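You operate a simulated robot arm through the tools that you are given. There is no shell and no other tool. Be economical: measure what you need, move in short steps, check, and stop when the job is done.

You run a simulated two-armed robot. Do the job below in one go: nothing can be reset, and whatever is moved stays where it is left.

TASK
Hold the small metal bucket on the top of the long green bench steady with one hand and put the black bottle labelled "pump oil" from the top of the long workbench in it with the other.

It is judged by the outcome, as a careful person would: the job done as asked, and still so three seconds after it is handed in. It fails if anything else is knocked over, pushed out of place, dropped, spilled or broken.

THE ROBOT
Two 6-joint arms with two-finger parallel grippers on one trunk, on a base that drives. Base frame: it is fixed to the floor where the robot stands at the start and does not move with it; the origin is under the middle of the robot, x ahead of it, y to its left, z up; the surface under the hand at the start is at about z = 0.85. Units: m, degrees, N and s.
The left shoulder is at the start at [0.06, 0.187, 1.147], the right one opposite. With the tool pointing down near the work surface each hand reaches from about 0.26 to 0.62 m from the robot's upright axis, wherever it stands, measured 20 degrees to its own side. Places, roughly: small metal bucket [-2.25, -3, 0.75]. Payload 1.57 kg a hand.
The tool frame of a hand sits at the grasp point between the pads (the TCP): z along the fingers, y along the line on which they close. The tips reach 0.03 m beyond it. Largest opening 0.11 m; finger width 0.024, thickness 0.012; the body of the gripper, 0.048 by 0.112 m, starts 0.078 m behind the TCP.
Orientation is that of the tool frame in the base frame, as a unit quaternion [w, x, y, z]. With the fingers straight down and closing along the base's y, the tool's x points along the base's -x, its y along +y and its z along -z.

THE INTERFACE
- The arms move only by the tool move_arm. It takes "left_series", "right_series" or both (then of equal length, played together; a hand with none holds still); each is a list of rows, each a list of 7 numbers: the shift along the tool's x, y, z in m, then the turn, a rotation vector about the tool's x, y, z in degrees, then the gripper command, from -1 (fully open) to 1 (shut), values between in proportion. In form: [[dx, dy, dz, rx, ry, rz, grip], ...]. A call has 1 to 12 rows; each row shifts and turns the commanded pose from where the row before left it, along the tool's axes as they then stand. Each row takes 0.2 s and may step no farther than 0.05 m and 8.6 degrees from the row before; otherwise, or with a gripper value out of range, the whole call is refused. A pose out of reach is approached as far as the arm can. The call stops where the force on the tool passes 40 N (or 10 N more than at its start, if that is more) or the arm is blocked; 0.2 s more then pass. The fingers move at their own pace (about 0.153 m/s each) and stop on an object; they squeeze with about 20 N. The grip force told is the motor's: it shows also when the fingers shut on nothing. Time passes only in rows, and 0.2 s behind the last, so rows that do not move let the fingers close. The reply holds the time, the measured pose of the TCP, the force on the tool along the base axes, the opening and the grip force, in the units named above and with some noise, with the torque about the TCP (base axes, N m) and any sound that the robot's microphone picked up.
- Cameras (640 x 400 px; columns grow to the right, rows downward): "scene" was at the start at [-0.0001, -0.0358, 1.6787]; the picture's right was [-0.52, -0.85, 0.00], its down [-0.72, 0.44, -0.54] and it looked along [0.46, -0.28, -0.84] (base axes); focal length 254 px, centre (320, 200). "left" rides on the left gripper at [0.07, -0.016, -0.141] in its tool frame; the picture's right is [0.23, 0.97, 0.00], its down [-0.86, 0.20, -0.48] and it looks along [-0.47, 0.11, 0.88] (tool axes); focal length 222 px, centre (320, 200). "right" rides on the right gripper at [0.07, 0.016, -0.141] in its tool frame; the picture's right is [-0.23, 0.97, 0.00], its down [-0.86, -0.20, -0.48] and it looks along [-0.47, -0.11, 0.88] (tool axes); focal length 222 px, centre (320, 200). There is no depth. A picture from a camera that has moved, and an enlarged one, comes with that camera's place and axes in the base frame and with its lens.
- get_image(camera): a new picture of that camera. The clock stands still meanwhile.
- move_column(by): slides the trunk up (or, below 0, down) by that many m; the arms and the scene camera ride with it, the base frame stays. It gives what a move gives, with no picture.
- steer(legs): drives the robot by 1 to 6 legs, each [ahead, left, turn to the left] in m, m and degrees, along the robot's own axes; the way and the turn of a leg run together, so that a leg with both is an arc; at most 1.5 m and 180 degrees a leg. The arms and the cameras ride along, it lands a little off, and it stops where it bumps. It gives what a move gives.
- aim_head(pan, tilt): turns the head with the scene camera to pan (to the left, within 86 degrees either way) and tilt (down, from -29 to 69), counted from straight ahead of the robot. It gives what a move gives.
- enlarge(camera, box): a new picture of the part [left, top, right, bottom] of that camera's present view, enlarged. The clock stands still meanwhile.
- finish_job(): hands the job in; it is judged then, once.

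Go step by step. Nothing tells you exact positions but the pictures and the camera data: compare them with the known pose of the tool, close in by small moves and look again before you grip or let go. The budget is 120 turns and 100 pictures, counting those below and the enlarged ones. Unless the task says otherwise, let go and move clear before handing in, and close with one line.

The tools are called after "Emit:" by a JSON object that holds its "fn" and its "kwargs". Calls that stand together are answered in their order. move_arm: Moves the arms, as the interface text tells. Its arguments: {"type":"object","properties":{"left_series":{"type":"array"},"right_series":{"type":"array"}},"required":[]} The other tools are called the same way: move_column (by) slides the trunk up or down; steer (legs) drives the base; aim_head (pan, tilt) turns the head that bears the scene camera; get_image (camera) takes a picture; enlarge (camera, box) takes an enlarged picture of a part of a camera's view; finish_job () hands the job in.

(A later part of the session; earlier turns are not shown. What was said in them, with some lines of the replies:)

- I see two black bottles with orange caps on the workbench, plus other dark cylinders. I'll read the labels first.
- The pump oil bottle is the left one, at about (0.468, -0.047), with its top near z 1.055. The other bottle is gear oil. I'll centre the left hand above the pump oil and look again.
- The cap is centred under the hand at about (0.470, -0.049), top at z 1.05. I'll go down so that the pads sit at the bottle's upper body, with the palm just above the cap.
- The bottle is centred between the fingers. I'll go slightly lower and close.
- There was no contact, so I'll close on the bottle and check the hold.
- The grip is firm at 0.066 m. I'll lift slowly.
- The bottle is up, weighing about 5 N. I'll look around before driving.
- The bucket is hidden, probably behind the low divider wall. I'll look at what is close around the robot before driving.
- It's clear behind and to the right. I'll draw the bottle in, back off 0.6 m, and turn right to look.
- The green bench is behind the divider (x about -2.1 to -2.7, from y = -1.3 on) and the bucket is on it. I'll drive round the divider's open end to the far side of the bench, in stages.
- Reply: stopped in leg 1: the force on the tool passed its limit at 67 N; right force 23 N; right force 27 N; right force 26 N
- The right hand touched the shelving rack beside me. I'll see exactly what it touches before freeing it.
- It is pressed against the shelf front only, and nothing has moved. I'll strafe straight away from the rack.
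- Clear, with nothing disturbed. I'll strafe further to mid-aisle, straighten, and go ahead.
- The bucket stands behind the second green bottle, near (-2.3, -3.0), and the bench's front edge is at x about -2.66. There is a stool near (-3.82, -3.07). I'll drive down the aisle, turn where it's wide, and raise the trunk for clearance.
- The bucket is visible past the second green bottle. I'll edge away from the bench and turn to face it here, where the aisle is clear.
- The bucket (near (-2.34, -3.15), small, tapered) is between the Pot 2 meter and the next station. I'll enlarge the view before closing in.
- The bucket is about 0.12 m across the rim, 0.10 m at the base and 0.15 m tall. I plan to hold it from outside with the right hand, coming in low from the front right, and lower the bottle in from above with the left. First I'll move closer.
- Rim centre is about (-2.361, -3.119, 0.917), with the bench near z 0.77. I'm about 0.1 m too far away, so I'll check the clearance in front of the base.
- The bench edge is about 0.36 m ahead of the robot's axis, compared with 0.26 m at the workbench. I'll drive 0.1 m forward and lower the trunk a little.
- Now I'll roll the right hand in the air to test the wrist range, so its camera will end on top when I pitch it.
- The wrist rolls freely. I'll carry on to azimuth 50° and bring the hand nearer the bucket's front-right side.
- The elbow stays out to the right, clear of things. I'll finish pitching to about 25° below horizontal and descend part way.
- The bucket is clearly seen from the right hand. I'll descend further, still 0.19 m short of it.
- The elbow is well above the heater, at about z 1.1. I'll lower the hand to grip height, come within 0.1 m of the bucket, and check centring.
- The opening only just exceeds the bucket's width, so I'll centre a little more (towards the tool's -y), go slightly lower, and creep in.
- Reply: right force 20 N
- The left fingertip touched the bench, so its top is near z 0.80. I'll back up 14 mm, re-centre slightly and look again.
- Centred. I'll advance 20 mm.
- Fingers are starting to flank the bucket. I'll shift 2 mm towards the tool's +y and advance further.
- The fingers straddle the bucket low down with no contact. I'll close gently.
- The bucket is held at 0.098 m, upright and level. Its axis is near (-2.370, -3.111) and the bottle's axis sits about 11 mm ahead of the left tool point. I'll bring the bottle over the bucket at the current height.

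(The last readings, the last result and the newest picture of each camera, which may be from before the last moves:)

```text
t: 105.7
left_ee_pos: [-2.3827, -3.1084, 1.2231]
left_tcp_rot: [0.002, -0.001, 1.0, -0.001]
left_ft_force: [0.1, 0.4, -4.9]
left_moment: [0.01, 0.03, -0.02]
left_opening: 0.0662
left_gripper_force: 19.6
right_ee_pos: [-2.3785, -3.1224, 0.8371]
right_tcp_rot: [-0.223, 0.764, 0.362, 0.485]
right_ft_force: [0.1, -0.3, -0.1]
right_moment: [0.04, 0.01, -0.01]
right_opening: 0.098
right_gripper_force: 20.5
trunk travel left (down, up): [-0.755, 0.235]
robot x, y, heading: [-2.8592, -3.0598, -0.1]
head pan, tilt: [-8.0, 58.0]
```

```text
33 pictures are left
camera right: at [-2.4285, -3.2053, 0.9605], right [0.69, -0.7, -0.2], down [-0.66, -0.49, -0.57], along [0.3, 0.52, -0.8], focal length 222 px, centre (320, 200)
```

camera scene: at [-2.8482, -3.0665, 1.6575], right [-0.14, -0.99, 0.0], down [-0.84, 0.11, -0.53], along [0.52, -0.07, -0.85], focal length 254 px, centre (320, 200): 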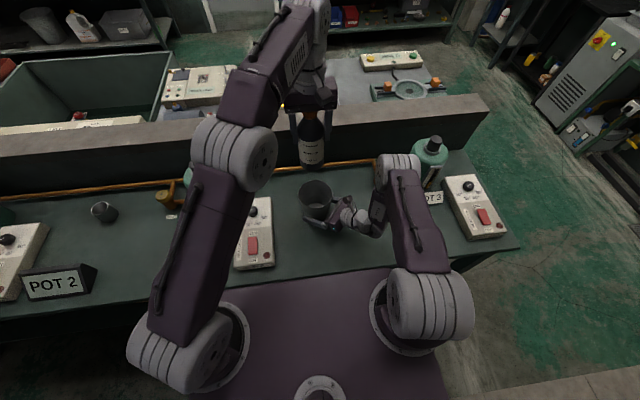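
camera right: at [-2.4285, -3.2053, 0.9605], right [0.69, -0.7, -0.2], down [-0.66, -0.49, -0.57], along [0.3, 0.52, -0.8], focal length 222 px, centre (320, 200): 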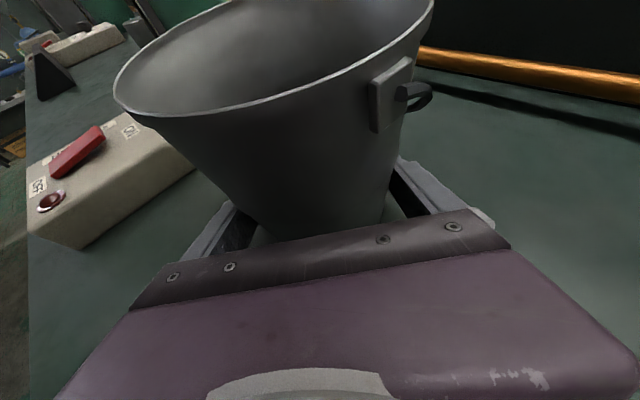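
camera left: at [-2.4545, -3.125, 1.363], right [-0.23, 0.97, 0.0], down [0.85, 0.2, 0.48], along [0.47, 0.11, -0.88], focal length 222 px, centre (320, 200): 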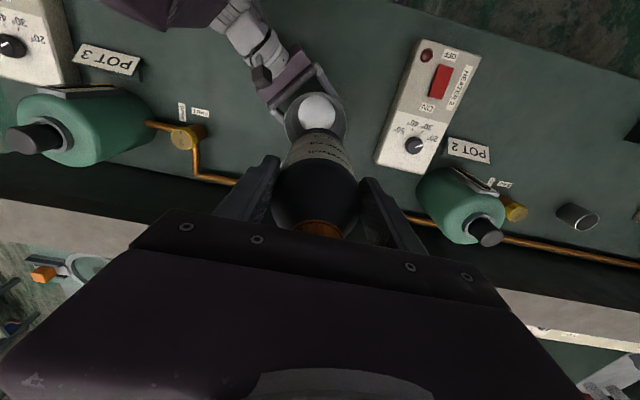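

Good. I'll lower until the bottle's bottom is a few centimetres above the rim and check alignment.

Emit:
{"fn": "move_arm", "kwargs": {"left_series": [[0, -0.003, 0.03, 0, 0, 0, 1], [0, 0, 0.03, 0, 0, 0, 1], [0, 0, 0.03, 0, 0, 0, 1], [0, 0, 0.03, 0, 0, 0, 1], [0, 0, 0, 0, 0, 0, 1]]}}

Emit:
{"fn": "enlarge", "kwargs": {"camera": "scene", "box": [250, 90, 400, 260]}}

Emit:
{"fn": "get_image", "kwargs": {"camera": "right"}}

Emit:
{"fn": "enlarge", "kwargs": {"camera": "left", "box": [220, 40, 420, 250]}}

```text
t: 106.9
left_ee_pos: [-2.3815, -3.1141, 1.1039]
left_tcp_rot: [0.003, -0.001, 1.0, -0.002]
left_ft_force: [-0.8, -0.7, -4.8]
left_moment: [0.0, 0.04, -0.02]
left_opening: 0.066
left_gripper_force: 20.2
right_ee_pos: [-2.3767, -3.1218, 0.8361]
right_tcp_rot: [-0.225, 0.763, 0.362, 0.486]
right_ft_force: [0.1, 0.3, 0.2]
right_moment: [0.1, 0.04, 0.01]
right_opening: 0.0979
right_gripper_force: 19.6
trunk travel left (down, up): [-0.755, 0.235]
robot x, y, heading: [-2.8589, -3.0595, 0.3]
head pan, tilt: [-8.0, 58.0]
```

```text
2.35 times, centred on (325, 175) of scene
camera zoom: at [-2.8475, -3.0671, 1.6575], right [-0.14, -0.99, 0.0], down [-0.84, 0.11, -0.53], along [0.52, -0.07, -0.85], focal length 598 px, centre (308, 259)
```

zoom: 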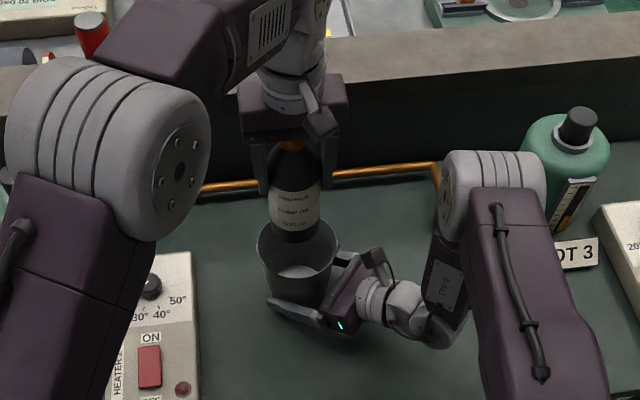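

```text
31 pictures are left
camera right: at [-2.4281, -3.2057, 0.9604], right [0.69, -0.7, -0.2], down [-0.66, -0.49, -0.57], along [0.3, 0.52, -0.8], focal length 222 px, centre (320, 200)
```

right: 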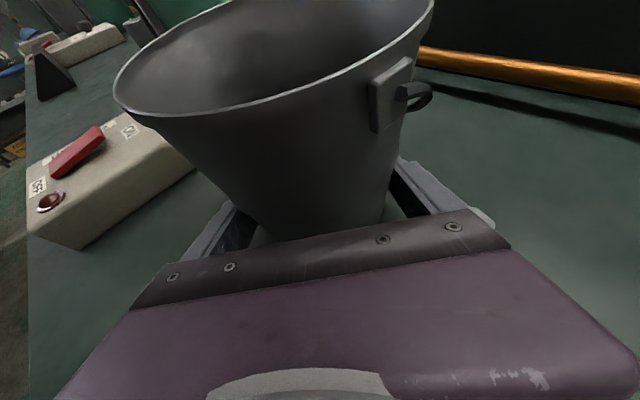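

```text
1.90 times, centred on (320, 145) of left
camera zoom: at [-2.4517, -3.1311, 1.2438], right [-0.23, 0.97, 0.0], down [0.85, 0.2, 0.48], along [0.47, 0.11, -0.88], focal length 423 px, centre (320, 305)
```

zoom: 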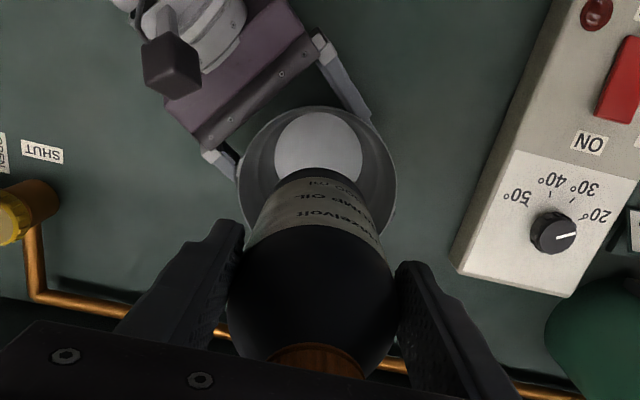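

Both views say the bottle should go back about 9 mm towards me, and sideways it's right. I'll correct that and start lowering into the bucket.

Emit:
{"fn": "move_arm", "kwargs": {"left_series": [[0.009, -0.001, 0, 0, 0, 0, 1], [0, 0, 0.025, 0, 0, 0, 1], [0, 0, 0.02, 0, 0, 0, 1], [0, 0, 0, 0, 0, 0, 1]]}}

Emit:
{"fn": "enlarge", "kwargs": {"camera": "left", "box": [220, 40, 420, 250]}}

Emit:
{"fn": "enlarge", "kwargs": {"camera": "scene", "box": [280, 130, 370, 230]}}

Emit:
{"fn": "get_image", "kwargs": {"camera": "right"}}

```text
t: 107.9
left_ee_pos: [-2.3884, -3.1132, 1.0577]
left_tcp_rot: [0.004, -0.001, 1.0, -0.001]
left_ft_force: [0.1, -0.5, -5.6]
left_moment: [0.04, 0.07, 0.01]
left_opening: 0.0661
left_gripper_force: 20.2
right_ee_pos: [-2.3772, -3.1229, 0.8355]
right_tcp_rot: [-0.226, 0.763, 0.363, 0.485]
right_ft_force: [-0.3, 0.4, -0.2]
right_moment: [0.09, -0.02, 0.0]
right_opening: 0.0977
right_gripper_force: 20.4
trunk travel left (down, up): [-0.755, 0.235]
robot x, y, heading: [-2.8596, -3.0592, 0.6]
head pan, tilt: [-8.0, 58.0]
```

```text
1.90 times, centred on (320, 145) of left
camera zoom: at [-2.4604, -3.1304, 1.1973], right [-0.23, 0.97, 0.0], down [0.85, 0.2, 0.48], along [0.47, 0.11, -0.88], focal length 423 px, centre (320, 305)
```

zoom: 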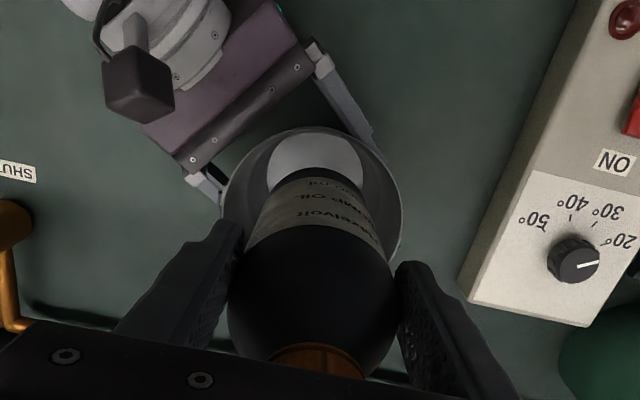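

```text
4.00 times, centred on (325, 180) of scene
camera zoom: at [-2.8472, -3.0672, 1.6575], right [-0.14, -0.99, 0.0], down [-0.84, 0.11, -0.53], along [0.52, -0.07, -0.85], focal length 1016 px, centre (300, 280)
```

zoom: 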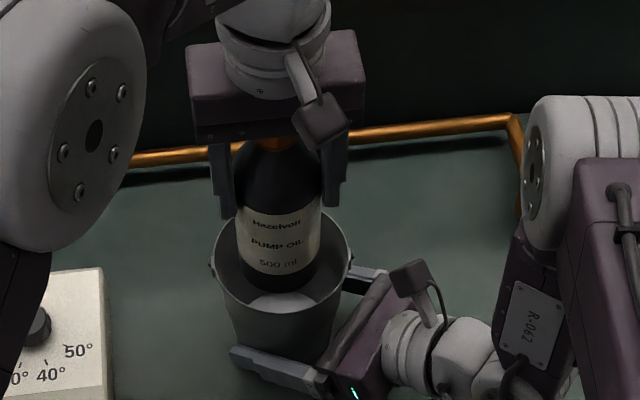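

```text
27 pictures are left
camera right: at [-2.428, -3.2057, 0.9604], right [0.69, -0.7, -0.2], down [-0.66, -0.49, -0.57], along [0.3, 0.52, -0.8], focal length 222 px, centre (320, 200)
```

right: 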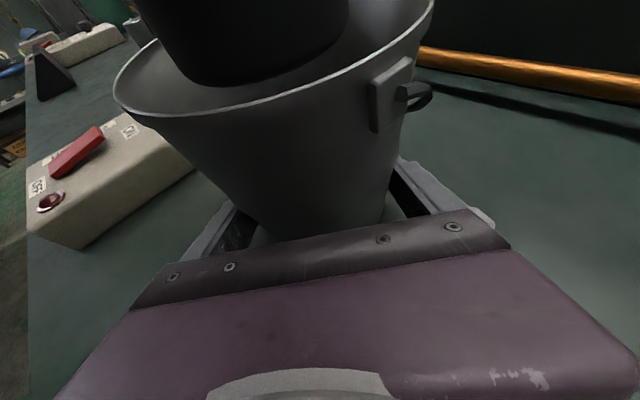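

The bottle is now concentric with the bucket. Lowering inside slowly.

Emit:
{"fn": "move_arm", "kwargs": {"left_series": [[0, 0.001, 0.02, 0, 0, 0, 1], [0, 0, 0.02, 0, 0, 0, 1], [0, 0, 0.02, 0, 0, 0, 1], [0, 0, 0.015, 0, 0, 0, 1], [0, 0, 0, 0, 0, 0, 1]]}}

Emit:
{"fn": "enlarge", "kwargs": {"camera": "left", "box": [220, 40, 420, 250]}}

Emit:
{"fn": "enlarge", "kwargs": {"camera": "scene", "box": [280, 130, 370, 230]}}

```text
t: 109.1
left_ee_pos: [-2.3891, -3.1136, 0.9829]
left_tcp_rot: [0.004, -0.001, 1.0, -0.001]
left_ft_force: [0.3, -0.3, -4.2]
left_moment: [0.01, 0.07, 0.02]
left_opening: 0.066
left_gripper_force: 20.0
right_ee_pos: [-2.378, -3.1221, 0.8369]
right_tcp_rot: [-0.224, 0.764, 0.361, 0.486]
right_ft_force: [-0.1, 0.8, -0.3]
right_moment: [0.11, 0.02, 0.03]
right_opening: 0.0981
right_gripper_force: 20.2
trunk travel left (down, up): [-0.755, 0.235]
robot x, y, heading: [-2.8556, -3.0562, 0.1]
head pan, tilt: [-8.0, 58.0]
```

```text
1.90 times, centred on (320, 145) of left
camera zoom: at [-2.4606, -3.1306, 1.1231], right [-0.23, 0.97, 0.0], down [0.85, 0.2, 0.48], along [0.47, 0.11, -0.88], focal length 423 px, centre (320, 305)
```

zoom: 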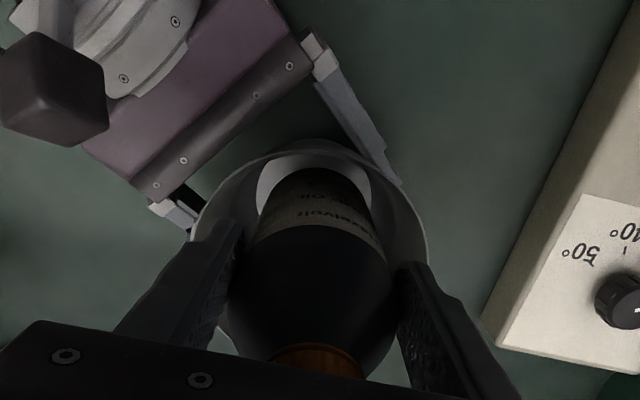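

```text
4.00 times, centred on (325, 180) of scene
camera zoom: at [-2.8474, -3.0672, 1.6575], right [-0.14, -0.99, 0.0], down [-0.84, 0.11, -0.53], along [0.52, -0.07, -0.85], focal length 1016 px, centre (300, 280)
```

zoom: 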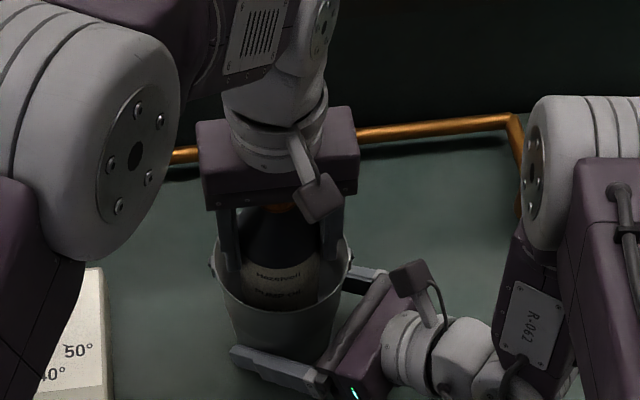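

No contact so far. I'll continue down in small steps, feeling for the bucket's floor.

Emit:
{"fn": "move_arm", "kwargs": {"left_series": [[0, -0.001, 0.01, 0, 0, 0, 1], [0, 0, 0.01, 0, 0, 0, 1], [0, 0, 0.01, 0, 0, 0, 1], [0, 0, 0, 0, 0, 0, 1]]}}

Emit:
{"fn": "enlarge", "kwargs": {"camera": "left", "box": [220, 40, 420, 250]}}

```text
t: 110.1
left_ee_pos: [-2.3874, -3.1152, 0.9531]
left_tcp_rot: [0.004, 0.0, 1.0, -0.001]
left_ft_force: [0.3, -0.7, -4.8]
left_moment: [-0.01, 0.06, 0.01]
left_opening: 0.0662
left_gripper_force: 20.2
right_ee_pos: [-2.3777, -3.1223, 0.8362]
right_tcp_rot: [-0.225, 0.764, 0.361, 0.486]
right_ft_force: [-0.4, 0.4, -0.1]
right_moment: [0.04, 0.01, 0.01]
right_opening: 0.0978
right_gripper_force: 20.1
trunk travel left (down, up): [-0.755, 0.235]
robot x, y, heading: [-2.8575, -3.0565, 0.3]
head pan, tilt: [-8.0, 58.0]
```

```text
1.90 times, centred on (320, 145) of left
camera zoom: at [-2.4599, -3.1321, 1.0933], right [-0.23, 0.97, 0.0], down [0.85, 0.2, 0.48], along [0.47, 0.11, -0.88], focal length 423 px, centre (320, 305)
```

zoom: 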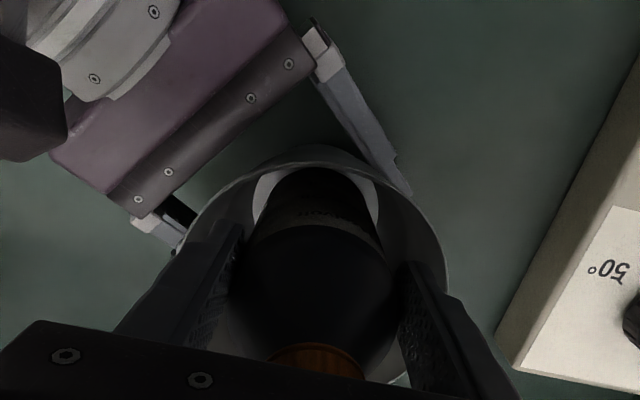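

Emit:
{"fn": "move_arm", "kwargs": {"left_series": [[0, 0, 0.006, 0, 0, 0, 1], [0, 0, 0.006, 0, 0, 0, 1], [0, 0, 0, 0, 0, 0, 1]]}}

```text
t: 110.9
left_ee_pos: [-2.3879, -3.1163, 0.9404]
left_tcp_rot: [0.004, -0.001, 1.0, -0.002]
left_ft_force: [0.3, 0.2, -6.1]
left_moment: [0.02, 0.09, -0.02]
left_opening: 0.0661
left_gripper_force: 20.1
right_ee_pos: [-2.3762, -3.1214, 0.8364]
right_tcp_rot: [-0.224, 0.763, 0.361, 0.486]
right_ft_force: [0.1, 0.0, 0.4]
right_moment: [0.04, 0.05, 0.03]
right_opening: 0.0978
right_gripper_force: 19.7
trunk travel left (down, up): [-0.755, 0.235]
robot x, y, heading: [-2.8559, -3.0587, 0.1]
head pan, tilt: [-8.0, 58.0]
```

Still hanging free at -5 N. I'll go on in finer steps.

Emit:
{"fn": "move_arm", "kwargs": {"left_series": [[0, 0, 0.004, 0, 0, 0, 1], [0, 0, 0, 0, 0, 0, 1]]}}

Emit:
{"fn": "move_arm", "kwargs": {"left_series": [[0, 0, 0.004, 0, 0, 0, 1], [0, 0, 0, 0, 0, 0, 1]]}}

```text
t: 111.5
left_ee_pos: [-2.3881, -3.1159, 0.9378]
left_tcp_rot: [0.004, 0.0, 1.0, -0.002]
left_ft_force: [0.8, -1.8, -2.4]
left_moment: [0.03, 0.02, -0.03]
left_opening: 0.0658
left_gripper_force: 19.8
right_ee_pos: [-2.3776, -3.1225, 0.8363]
right_tcp_rot: [-0.225, 0.763, 0.362, 0.486]
right_ft_force: [-1.0, 2.3, 1.0]
right_moment: [-0.14, -0.18, 0.02]
right_opening: 0.0978
right_gripper_force: 20.0
trunk travel left (down, up): [-0.755, 0.235]
robot x, y, heading: [-2.8614, -3.0596, 0.3]
head pan, tilt: [-8.0, 58.0]
```

```text
t: 112.1
left_ee_pos: [-2.3895, -3.1157, 0.9334]
left_tcp_rot: [0.005, 0.001, 1.0, -0.002]
left_ft_force: [4.1, -3.6, 1.4]
left_moment: [0.01, -0.03, -0.13]
left_opening: 0.0661
left_gripper_force: 20.2
right_ee_pos: [-2.3781, -3.1223, 0.8364]
right_tcp_rot: [-0.225, 0.763, 0.361, 0.486]
right_ft_force: [-2.4, 2.9, -0.1]
right_moment: [-0.22, -0.31, 0.02]
right_opening: 0.0978
right_gripper_force: 20.2
trunk travel left (down, up): [-0.755, 0.235]
robot x, y, heading: [-2.8573, -3.0602, 0.3]
head pan, tilt: [-8.0, 58.0]
```

Vertical contact has begun, with a small sideways push towards +x, -y, so the bottle's lower edge is touching the tapered wall. I'll ease it 4 mm that way and keep lowering.

Emit:
{"fn": "move_arm", "kwargs": {"left_series": [[0, 0, -0.004, 0, 0, 0, 1], [-0.005, -0.004, 0, 0, 0, 0, 1], [0, 0, 0.004, 0, 0, 0, 1], [0, 0, 0, 0, 0, 0, 1]]}}

Emit:
{"fn": "enlarge", "kwargs": {"camera": "left", "box": [220, 40, 420, 250]}}

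```text
t: 113.1
left_ee_pos: [-2.3833, -3.1187, 0.933]
left_tcp_rot: [0.003, -0.001, 1.0, 0.0]
left_ft_force: [-4.8, 7.5, 18.5]
left_moment: [0.49, 0.02, 0.12]
left_opening: 0.0662
left_gripper_force: 20.2
right_ee_pos: [-2.3765, -3.1238, 0.8355]
right_tcp_rot: [-0.223, 0.765, 0.36, 0.485]
right_ft_force: [9.1, -8.8, -10.5]
right_moment: [0.18, 0.69, -0.12]
right_opening: 0.098
right_gripper_force: 19.6
trunk travel left (down, up): [-0.755, 0.235]
robot x, y, heading: [-2.8562, -3.0574, 0.0]
head pan, tilt: [-8.0, 58.0]
```

```text
1.90 times, centred on (320, 145) of left
camera zoom: at [-2.455, -3.1355, 1.0736], right [-0.23, 0.97, 0.0], down [0.85, 0.2, 0.48], along [0.47, 0.11, -0.87], focal length 423 px, centre (320, 305)
```

zoom: 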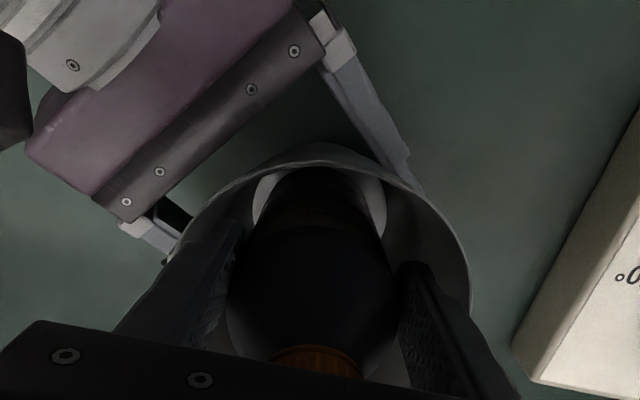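

It is now resting on the bucket floor, pressed a bit too hard. I'll ease up to unload it.

Emit:
{"fn": "move_arm", "kwargs": {"left_series": [[0, 0, -0.003, 0, 0, 0, 1], [0, 0, 0, 0, 0, 0, 1]]}}

```text
t: 113.7
left_ee_pos: [-2.383, -3.1189, 0.9358]
left_tcp_rot: [0.002, -0.002, 1.0, 0.0]
left_ft_force: [3.1, 8.5, -12.3]
left_moment: [0.57, -0.17, 0.1]
left_opening: 0.0659
left_gripper_force: 19.8
right_ee_pos: [-2.378, -3.1215, 0.836]
right_tcp_rot: [-0.225, 0.763, 0.362, 0.487]
right_ft_force: [-4.7, -7.7, 3.7]
right_moment: [0.24, -0.16, -0.04]
right_opening: 0.0977
right_gripper_force: 19.7
trunk travel left (down, up): [-0.755, 0.235]
robot x, y, heading: [-2.8559, -3.0562, 0.3]
head pan, tilt: [-8.0, 58.0]
```

There's still some side load on the -y wall. I'll lift a few millimetres and move back 2 mm to find the free middle.

Emit:
{"fn": "move_arm", "kwargs": {"left_series": [[0, 0.002, -0.004, 0, 0, 0, 1], [0, 0, 0, 0, 0, 0, 1]]}}

Emit:
{"fn": "enlarge", "kwargs": {"camera": "scene", "box": [280, 130, 370, 230]}}

Emit:
{"fn": "get_image", "kwargs": {"camera": "right"}}

```text
t: 114.3
left_ee_pos: [-2.3844, -3.1186, 0.9406]
left_tcp_rot: [0.003, 0.0, 1.0, -0.002]
left_ft_force: [0.3, 0.3, -4.4]
left_moment: [-0.01, 0.05, 0.0]
left_opening: 0.0662
left_gripper_force: 20.1
right_ee_pos: [-2.3779, -3.1227, 0.8361]
right_tcp_rot: [-0.226, 0.763, 0.362, 0.485]
right_ft_force: [-0.2, 0.0, 0.6]
right_moment: [0.0, 0.04, -0.03]
right_opening: 0.0975
right_gripper_force: 19.9
trunk travel left (down, up): [-0.755, 0.235]
robot x, y, heading: [-2.8569, -3.0586, 0.1]
head pan, tilt: [-8.0, 58.0]
```

```text
4.00 times, centred on (325, 180) of scene
camera zoom: at [-2.8472, -3.0672, 1.6576], right [-0.14, -0.99, 0.0], down [-0.84, 0.11, -0.53], along [0.52, -0.07, -0.85], focal length 1016 px, centre (300, 280)
```

zoom: 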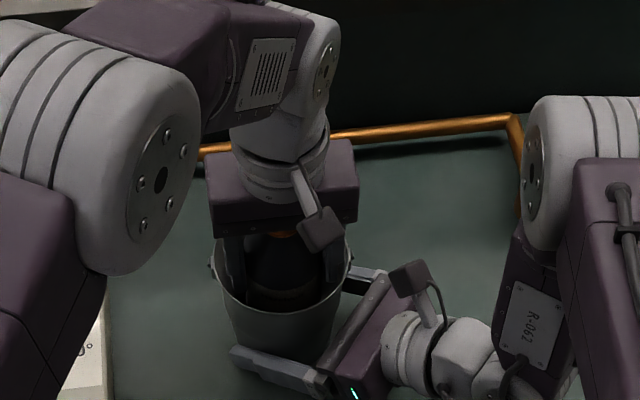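

```text
21 pictures are left
camera right: at [-2.4282, -3.2055, 0.9603], right [0.69, -0.7, -0.2], down [-0.66, -0.49, -0.57], along [0.3, 0.52, -0.8], focal length 222 px, centre (320, 200)
```

right: 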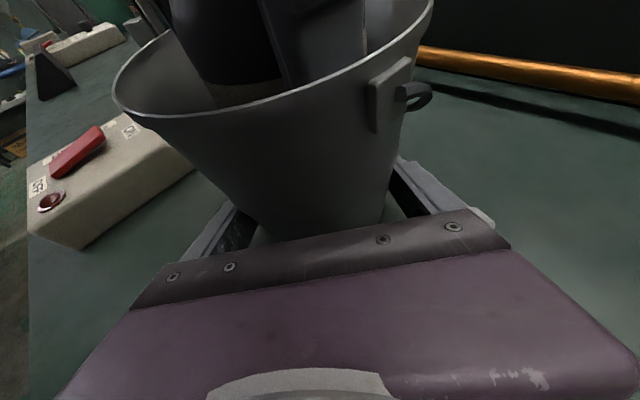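

Hanging free again and well centred. I'll lower again in 2 mm steps.

Emit:
{"fn": "move_arm", "kwargs": {"left_series": [[0, 0, 0.002, 0, 0, 0, 1], [0, 0, 0.001, 0, 0, 0, 1], [0, 0, 0, 0, 0, 0, 1]]}}

Emit:
{"fn": "move_arm", "kwargs": {"left_series": [[0, 0, 0.0015, 0, 0, 0, 1], [0, 0, 0, 0, 0, 0, 1]]}}

```text
t: 115.1
left_ee_pos: [-2.3831, -3.1174, 0.9374]
left_tcp_rot: [0.003, -0.001, 1.0, -0.002]
left_ft_force: [0.4, -0.1, -5.8]
left_moment: [0.04, 0.06, 0.01]
left_opening: 0.0661
left_gripper_force: 20.2
right_ee_pos: [-2.3769, -3.1221, 0.8366]
right_tcp_rot: [-0.225, 0.763, 0.362, 0.486]
right_ft_force: [0.7, -0.5, 0.4]
right_moment: [-0.04, 0.04, 0.0]
right_opening: 0.0979
right_gripper_force: 19.9
trunk travel left (down, up): [-0.755, 0.235]
robot x, y, heading: [-2.8565, -3.0588, 0.2]
head pan, tilt: [-8.0, 58.0]
```

```text
t: 115.7
left_ee_pos: [-2.383, -3.1186, 0.9345]
left_tcp_rot: [0.004, -0.002, 1.0, -0.002]
left_ft_force: [0.2, 0.5, -5.0]
left_moment: [0.02, 0.07, 0.0]
left_opening: 0.066
left_gripper_force: 19.9
right_ee_pos: [-2.3786, -3.1221, 0.8359]
right_tcp_rot: [-0.225, 0.763, 0.361, 0.486]
right_ft_force: [0.5, -0.4, 0.2]
right_moment: [-0.04, 0.03, -0.02]
right_opening: 0.0977
right_gripper_force: 19.8
trunk travel left (down, up): [-0.755, 0.235]
robot x, y, heading: [-2.8542, -3.0607, 0.2]
head pan, tilt: [-8.0, 58.0]
```

Emit:
{"fn": "move_arm", "kwargs": {"left_series": [[0, 0, 0.002, 0, 0, 0, 1], [0, 0, 0, 0, 0, 0, 1]]}}

Emit:
{"fn": "move_arm", "kwargs": {"left_series": [[0, 0, 0.002, 0, 0, 0, 1], [0, 0, 0, 0, 0, 0, 1]]}}

```text
t: 116.3
left_ee_pos: [-2.3846, -3.1181, 0.9346]
left_tcp_rot: [0.003, 0.0, 1.0, -0.001]
left_ft_force: [-1.8, -0.3, 1.8]
left_moment: [-0.06, 0.08, 0.01]
left_opening: 0.066
left_gripper_force: 19.9
right_ee_pos: [-2.3768, -3.1222, 0.8354]
right_tcp_rot: [-0.224, 0.764, 0.361, 0.485]
right_ft_force: [2.7, 1.2, -3.6]
right_moment: [0.05, 0.28, -0.06]
right_opening: 0.0978
right_gripper_force: 19.9
trunk travel left (down, up): [-0.755, 0.235]
robot x, y, heading: [-2.859, -3.0595, 0.4]
head pan, tilt: [-8.0, 58.0]
```

```text
t: 116.9
left_ee_pos: [-2.3831, -3.118, 0.9313]
left_tcp_rot: [0.004, 0.0, 1.0, -0.002]
left_ft_force: [-3.6, -0.2, 15.6]
left_moment: [0.17, -0.12, 0.06]
left_opening: 0.0659
left_gripper_force: 19.6
right_ee_pos: [-2.3776, -3.1223, 0.8364]
right_tcp_rot: [-0.223, 0.764, 0.361, 0.485]
right_ft_force: [6.6, -1.4, -9.0]
right_moment: [0.0, 0.57, -0.16]
right_opening: 0.0977
right_gripper_force: 19.9
trunk travel left (down, up): [-0.755, 0.235]
robot x, y, heading: [-2.8608, -3.0578, 0.1]
head pan, tilt: [-8.0, 58.0]
```

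Firm vertical contact, so the bottle is standing on the bucket floor. I'll unload slightly and open the left fingers just a little, as there is limited room in the bucket.

Emit:
{"fn": "move_arm", "kwargs": {"left_series": [[0, 0, -0.002, 0, 0, 0, 1], [0, 0, 0, 0, 0, 0, -0.15], [0, 0, 0, 0, 0, 0, -0.25], [0, 0, 0, 0, 0, 0, -0.32], [0, 0, 0, 0, 0, 0, -0.36], [0, 0, 0, 0, 0, 0, -0.36]]}}

Emit:
{"fn": "enlarge", "kwargs": {"camera": "left", "box": [200, 40, 440, 280]}}

Emit:
{"fn": "get_image", "kwargs": {"camera": "right"}}

```text
t: 118.3
left_ee_pos: [-2.384, -3.1167, 0.9325]
left_tcp_rot: [0.003, 0.001, 1.0, -0.001]
left_ft_force: [0.4, 7.5, -1.6]
left_moment: [0.31, -0.05, -0.03]
left_opening: 0.0685
left_gripper_force: 0.0
right_ee_pos: [-2.3767, -3.1219, 0.8352]
right_tcp_rot: [-0.224, 0.764, 0.361, 0.486]
right_ft_force: [-0.5, -6.9, -0.9]
right_moment: [0.4, 0.13, 0.11]
right_opening: 0.0981
right_gripper_force: 19.7
trunk travel left (down, up): [-0.755, 0.235]
robot x, y, heading: [-2.8593, -3.0583, 0.1]
head pan, tilt: [-8.0, 58.0]
```

```text
1.67 times, centred on (320, 160) of left
camera zoom: at [-2.4556, -3.1333, 1.0737], right [-0.23, 0.97, 0.0], down [0.85, 0.2, 0.48], along [0.47, 0.11, -0.88], focal length 370 px, centre (320, 267)
```

zoom: 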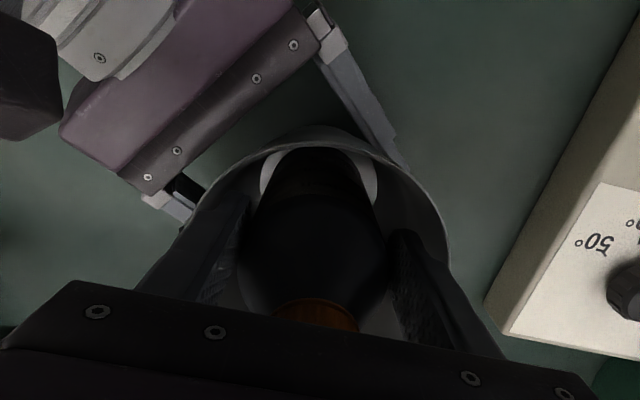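

```text
19 pictures are left
camera right: at [-2.4281, -3.2059, 0.9604], right [0.69, -0.7, -0.2], down [-0.66, -0.49, -0.57], along [0.3, 0.52, -0.8], focal length 222 px, centre (320, 200)
```

right: 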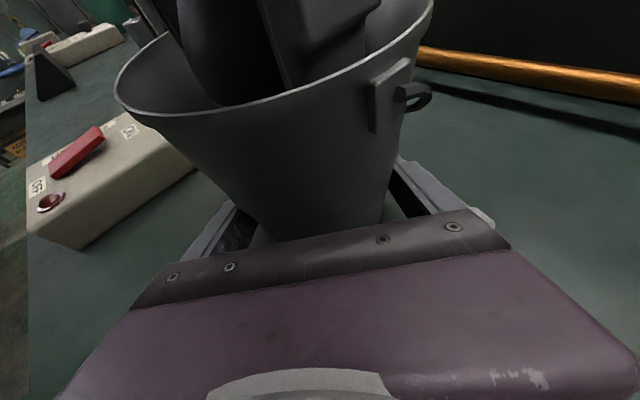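

The fingers have released (0 N grip) but the -y finger is touching the wall. I'll shift 3 mm to +y to centre the fingers.

Emit:
{"fn": "move_arm", "kwargs": {"left_series": [[0, 0.003, 0, 0, 0, 0, -0.3], [0, 0, 0, 0, 0, 0, -0.34], [0, 0, 0, 0, 0, 0, -0.34]]}}

```text
t: 119.1
left_ee_pos: [-2.3836, -3.1127, 0.9339]
left_tcp_rot: [0.004, 0.0, 1.0, -0.002]
left_ft_force: [1.3, -5.3, 1.9]
left_moment: [-0.12, -0.02, 0.0]
left_opening: 0.0708
left_gripper_force: 0.1
right_ee_pos: [-2.3776, -3.1222, 0.8355]
right_tcp_rot: [-0.224, 0.764, 0.362, 0.485]
right_ft_force: [0.6, 5.0, -1.6]
right_moment: [-0.33, 0.04, -0.08]
right_opening: 0.0981
right_gripper_force: 19.6
trunk travel left (down, up): [-0.755, 0.235]
robot x, y, heading: [-2.8554, -3.0606, 0.1]
head pan, tilt: [-8.0, 58.0]
```

The fingers now fit with about 2 mm of play each side. I'll centre by 1.5 mm and lift slowly, watching the forces.

Emit:
{"fn": "move_arm", "kwargs": {"left_series": [[0, -0.0015, 0, 0, 0, 0, -0.29], [0, 0, -0.004, 0, 0, 0, -0.29], [0, 0, -0.004, 0, 0, 0, -0.29], [0, 0, 0, 0, 0, 0, -0.29]]}}

Emit:
{"fn": "enlarge", "kwargs": {"camera": "left", "box": [200, 40, 440, 280]}}

```text
t: 120.1
left_ee_pos: [-2.3827, -3.1168, 0.9406]
left_tcp_rot: [0.004, -0.001, 1.0, 0.0]
left_ft_force: [-0.6, -0.2, -0.8]
left_moment: [-0.01, -0.01, 0.0]
left_opening: 0.0708
left_gripper_force: 0.1
right_ee_pos: [-2.3778, -3.1221, 0.8359]
right_tcp_rot: [-0.225, 0.763, 0.362, 0.486]
right_ft_force: [0.8, 0.1, -1.5]
right_moment: [0.12, 0.15, -0.01]
right_opening: 0.0979
right_gripper_force: 19.9
trunk travel left (down, up): [-0.755, 0.235]
robot x, y, heading: [-2.8559, -3.0586, 0.4]
head pan, tilt: [-8.0, 58.0]
```

```text
1.67 times, centred on (320, 160) of left
camera zoom: at [-2.4552, -3.1321, 1.0818], right [-0.23, 0.97, 0.0], down [0.85, 0.2, 0.48], along [0.47, 0.11, -0.88], focal length 370 px, centre (320, 267)
```

zoom: 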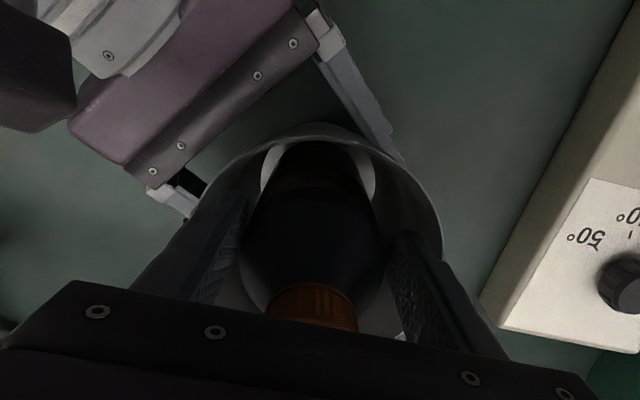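

The bottle has stayed down and the hand reads zero load. I'll lift straight up, opening wider once above the rim.

Emit:
{"fn": "move_arm", "kwargs": {"left_series": [[0, 0, -0.008, 0, 0, 0, -0.29], [0, 0, -0.01, 0, 0, 0, -0.3], [0, 0, -0.012, 0, 0, 0, -0.32], [0, 0, -0.015, 0, 0, 0, -0.45], [0, 0, -0.015, 0, 0, 0, -0.6], [0, 0, -0.02, 0, 0, 0, -0.7], [0, 0, 0, 0, 0, 0, -0.7]]}}

Emit:
{"fn": "get_image", "kwargs": {"camera": "left"}}

Emit:
{"fn": "enlarge", "kwargs": {"camera": "scene", "box": [270, 110, 390, 240]}}

```text
t: 121.7
left_ee_pos: [-2.3825, -3.1163, 1.0226]
left_tcp_rot: [0.004, 0.0, 1.0, -0.002]
left_ft_force: [-1.4, 0.1, 0.5]
left_moment: [0.01, 0.01, -0.02]
left_opening: 0.0937
left_gripper_force: 0.1
right_ee_pos: [-2.3792, -3.1225, 0.8346]
right_tcp_rot: [-0.224, 0.764, 0.361, 0.486]
right_ft_force: [-0.8, 0.8, -1.7]
right_moment: [0.05, 0.13, 0.04]
right_opening: 0.0981
right_gripper_force: 20.1
trunk travel left (down, up): [-0.755, 0.235]
robot x, y, heading: [-2.8604, -3.0598, 0.2]
head pan, tilt: [-8.0, 58.0]
```

```text
17 pictures are left
camera left: at [-2.4549, -3.1316, 1.1625], right [-0.23, 0.97, 0.0], down [0.85, 0.2, 0.48], along [0.47, 0.11, -0.88], focal length 222 px, centre (320, 200)
```

left: 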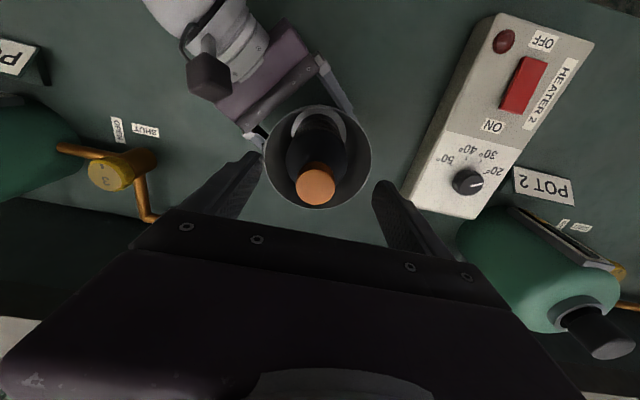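

```text
3.08 times, centred on (330, 175) of scene
camera zoom: at [-2.8476, -3.0673, 1.6576], right [-0.14, -0.99, 0.0], down [-0.84, 0.11, -0.53], along [0.52, -0.07, -0.85], focal length 782 px, centre (289, 277)
```

zoom: 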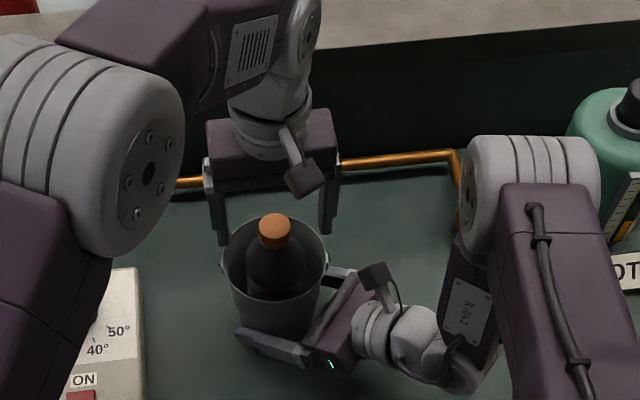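

The bottle stands in the bucket. I'll raise the left hand well clear, then open the right hand and back it straight out.

Emit:
{"fn": "move_arm", "kwargs": {"left_series": [[0, 0, -0.04, 0, 0, 0, -0.8], [0, 0, -0.04, 0, 0, 0, -1], [0, 0, -0.04, 0, 0, 0, -1], [0, 0, -0.03, 0, 0, 0, -1], [0, 0, 0, 0, 0, 0, -1]]}}

Emit:
{"fn": "move_arm", "kwargs": {"right_series": [[0, 0, 0, 0, 0, 0, -0.78], [0, 0, 0, 0, 0, 0, -0.85], [0, 0, 0, 0, 0, 0, -0.95], [0, 0, 0, 0, 0, 0, -1], [0, 0, 0, 0, 0, 0, -1]]}}

Emit:
{"fn": "enlarge", "kwargs": {"camera": "right", "box": [100, 0, 520, 260]}}

```text
t: 122.9
left_ee_pos: [-2.3851, -3.1151, 1.1707]
left_tcp_rot: [0.003, 0.0, 1.0, -0.001]
left_ft_force: [0.6, 0.3, 0.0]
left_moment: [0.01, -0.03, -0.02]
left_opening: 0.1101
left_gripper_force: 0.0
right_ee_pos: [-2.3778, -3.1215, 0.8364]
right_tcp_rot: [-0.224, 0.763, 0.361, 0.486]
right_ft_force: [-0.5, -0.2, -1.9]
right_moment: [0.06, 0.11, 0.01]
right_opening: 0.0978
right_gripper_force: 19.8
trunk travel left (down, up): [-0.755, 0.235]
robot x, y, heading: [-2.8546, -3.0592, -0.1]
head pan, tilt: [-8.0, 58.0]
```

```text
t: 124.1
left_ee_pos: [-2.3846, -3.1148, 1.1717]
left_tcp_rot: [0.003, -0.001, 1.0, -0.002]
left_ft_force: [0.2, -0.6, 0.0]
left_moment: [0.02, -0.02, 0.03]
left_opening: 0.1099
left_gripper_force: 0.1
right_ee_pos: [-2.3784, -3.1213, 0.8348]
right_tcp_rot: [-0.225, 0.763, 0.362, 0.486]
right_ft_force: [0.4, -0.5, -0.2]
right_moment: [-0.03, -0.03, 0.02]
right_opening: 0.1097
right_gripper_force: 0.1
trunk travel left (down, up): [-0.755, 0.235]
robot x, y, heading: [-2.8593, -3.0557, 0.1]
head pan, tilt: [-8.0, 58.0]
```

```text
1.52 times, centred on (310, 130) of right
camera zoom: at [-2.4286, -3.2057, 0.9607], right [0.69, -0.7, -0.2], down [-0.66, -0.49, -0.57], along [0.3, 0.52, -0.8], focal length 338 px, centre (335, 307)
```

zoom: 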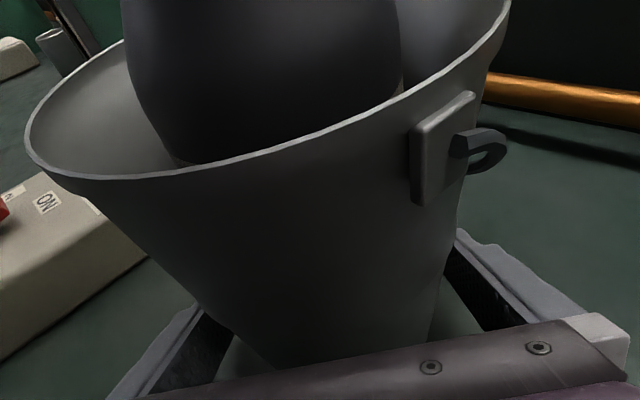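

Both fingers are clear of the bucket. I'll back out straight.

Emit:
{"fn": "move_arm", "kwargs": {"right_series": [[-0.0042, 0, -0.009, 0, 0, 0, -1], [-0.0042, 0, -0.009, 0, 0, 0, -1], [-0.0042, -0.001, -0.009, 0, 0, 0, -1], [-0.0042, -0.001, -0.009, 0, 0, 0, -1], [-0.0042, 0, -0.009, 0, 0, 0, -1], [-0.0063, 0, -0.0136, 0, 0, 0, -1], [-0.0084, 0, -0.018, 0, 0, 0, -1], [-0.0084, 0, -0.018, 0, 0, 0, -1], [0, 0, 0, 0, 0, 0, -1]]}}

Emit:
{"fn": "get_image", "kwargs": {"camera": "right"}}

Emit:
{"fn": "get_image", "kwargs": {"camera": "scene"}}

```text
t: 126.1
left_ee_pos: [-2.3845, -3.1143, 1.1714]
left_tcp_rot: [0.003, -0.002, 1.0, -0.001]
left_ft_force: [0.5, -0.4, 0.0]
left_moment: [0.0, 0.04, -0.01]
left_opening: 0.1099
left_gripper_force: 0.0
right_ee_pos: [-2.4476, -3.2006, 0.8354]
right_tcp_rot: [-0.224, 0.763, 0.362, 0.486]
right_ft_force: [-0.3, -0.4, 0.0]
right_moment: [0.01, 0.0, 0.01]
right_opening: 0.11
right_gripper_force: 0.0
trunk travel left (down, up): [-0.755, 0.235]
robot x, y, heading: [-2.8569, -3.0602, -0.2]
head pan, tilt: [-8.0, 58.0]
```

```text
14 pictures are left
camera right: at [-2.497, -3.2841, 0.9604], right [0.69, -0.7, -0.2], down [-0.66, -0.49, -0.57], along [0.3, 0.52, -0.8], focal length 222 px, centre (320, 200)
```

right: 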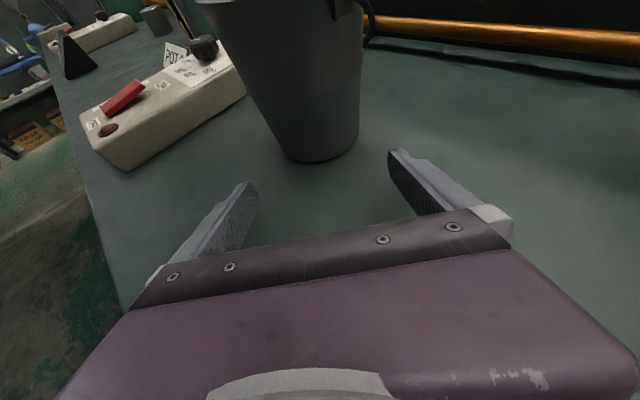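

```text
13 pictures are left
camera scene: at [-2.848, -3.0667, 1.6576], right [-0.14, -0.99, 0.0], down [-0.84, 0.11, -0.53], along [0.52, -0.07, -0.85], focal length 254 px, centre (320, 200)
```

scene: 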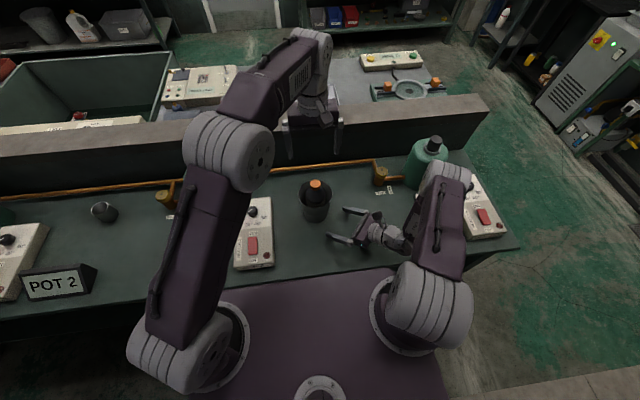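

The bottle and bucket stand upright with both hands off. I'll lift the right hand clear and take a last close look.

Emit:
{"fn": "move_arm", "kwargs": {"right_series": [[0.036, 0, -0.017, 0, 0, 0, -1], [0.036, 0, -0.017, 0, 0, 0, -1], [0.036, 0, -0.017, 0, 0, 0, -1], [0, 0, 0, 0, 0, 0, -1]]}}

Emit:
{"fn": "enlarge", "kwargs": {"camera": "scene", "box": [200, 140, 400, 280]}}

Emit:
{"fn": "get_image", "kwargs": {"camera": "right"}}

```text
t: 127.1
left_ee_pos: [-2.3857, -3.1153, 1.1715]
left_tcp_rot: [0.003, -0.001, 1.0, -0.001]
left_ft_force: [0.2, 0.3, 0.9]
left_moment: [0.0, 0.03, -0.02]
left_opening: 0.1099
left_gripper_force: 0.1
right_ee_pos: [-2.449, -3.1995, 0.9568]
right_tcp_rot: [-0.224, 0.764, 0.362, 0.485]
right_ft_force: [0.3, 0.9, 0.1]
right_moment: [0.0, 0.01, 0.0]
right_opening: 0.11
right_gripper_force: 0.1
trunk travel left (down, up): [-0.755, 0.235]
robot x, y, heading: [-2.8571, -3.0604, 0.2]
head pan, tilt: [-8.0, 58.0]
```

```text
2.86 times, centred on (300, 210) of scene
camera zoom: at [-2.848, -3.0674, 1.6576], right [-0.14, -0.99, 0.0], down [-0.84, 0.11, -0.53], along [0.52, -0.07, -0.85], focal length 726 px, centre (377, 171)
```

zoom: 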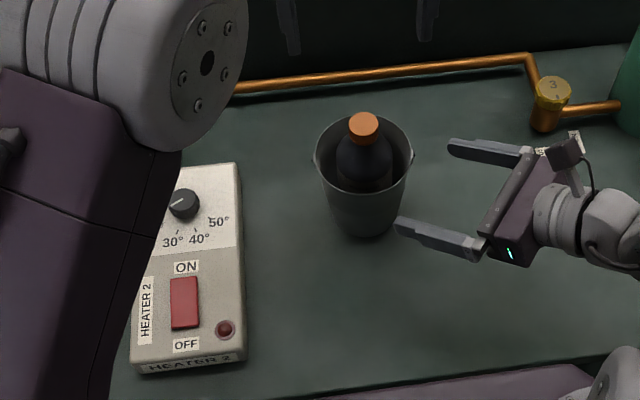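

```text
11 pictures are left
camera right: at [-2.4985, -3.283, 1.0814], right [0.69, -0.7, -0.2], down [-0.66, -0.49, -0.57], along [0.3, 0.52, -0.8], focal length 222 px, centre (320, 200)
```

right: 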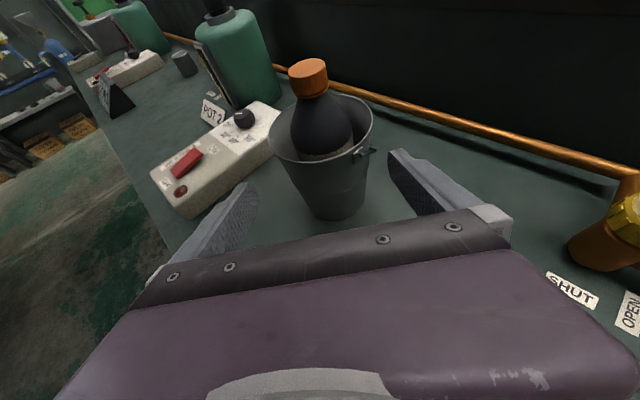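

The bottle stands upright in the bucket, the bucket is in its place, everything around it is undisturbed, and both hands are clear. I'm handing the job in.

Emit:
{"fn": "finish_job", "kwargs": {}}

```text
The job is handed in.
```

The pump oil bottle is standing upright in the small metal bucket on the green bench. The right hand held the bucket steady while the left hand lowered the bottle in, and both hands are now clear. On the way over, the right hand bumped the front of a shelving rack (67 N at the stop); I saw nothing on it move.
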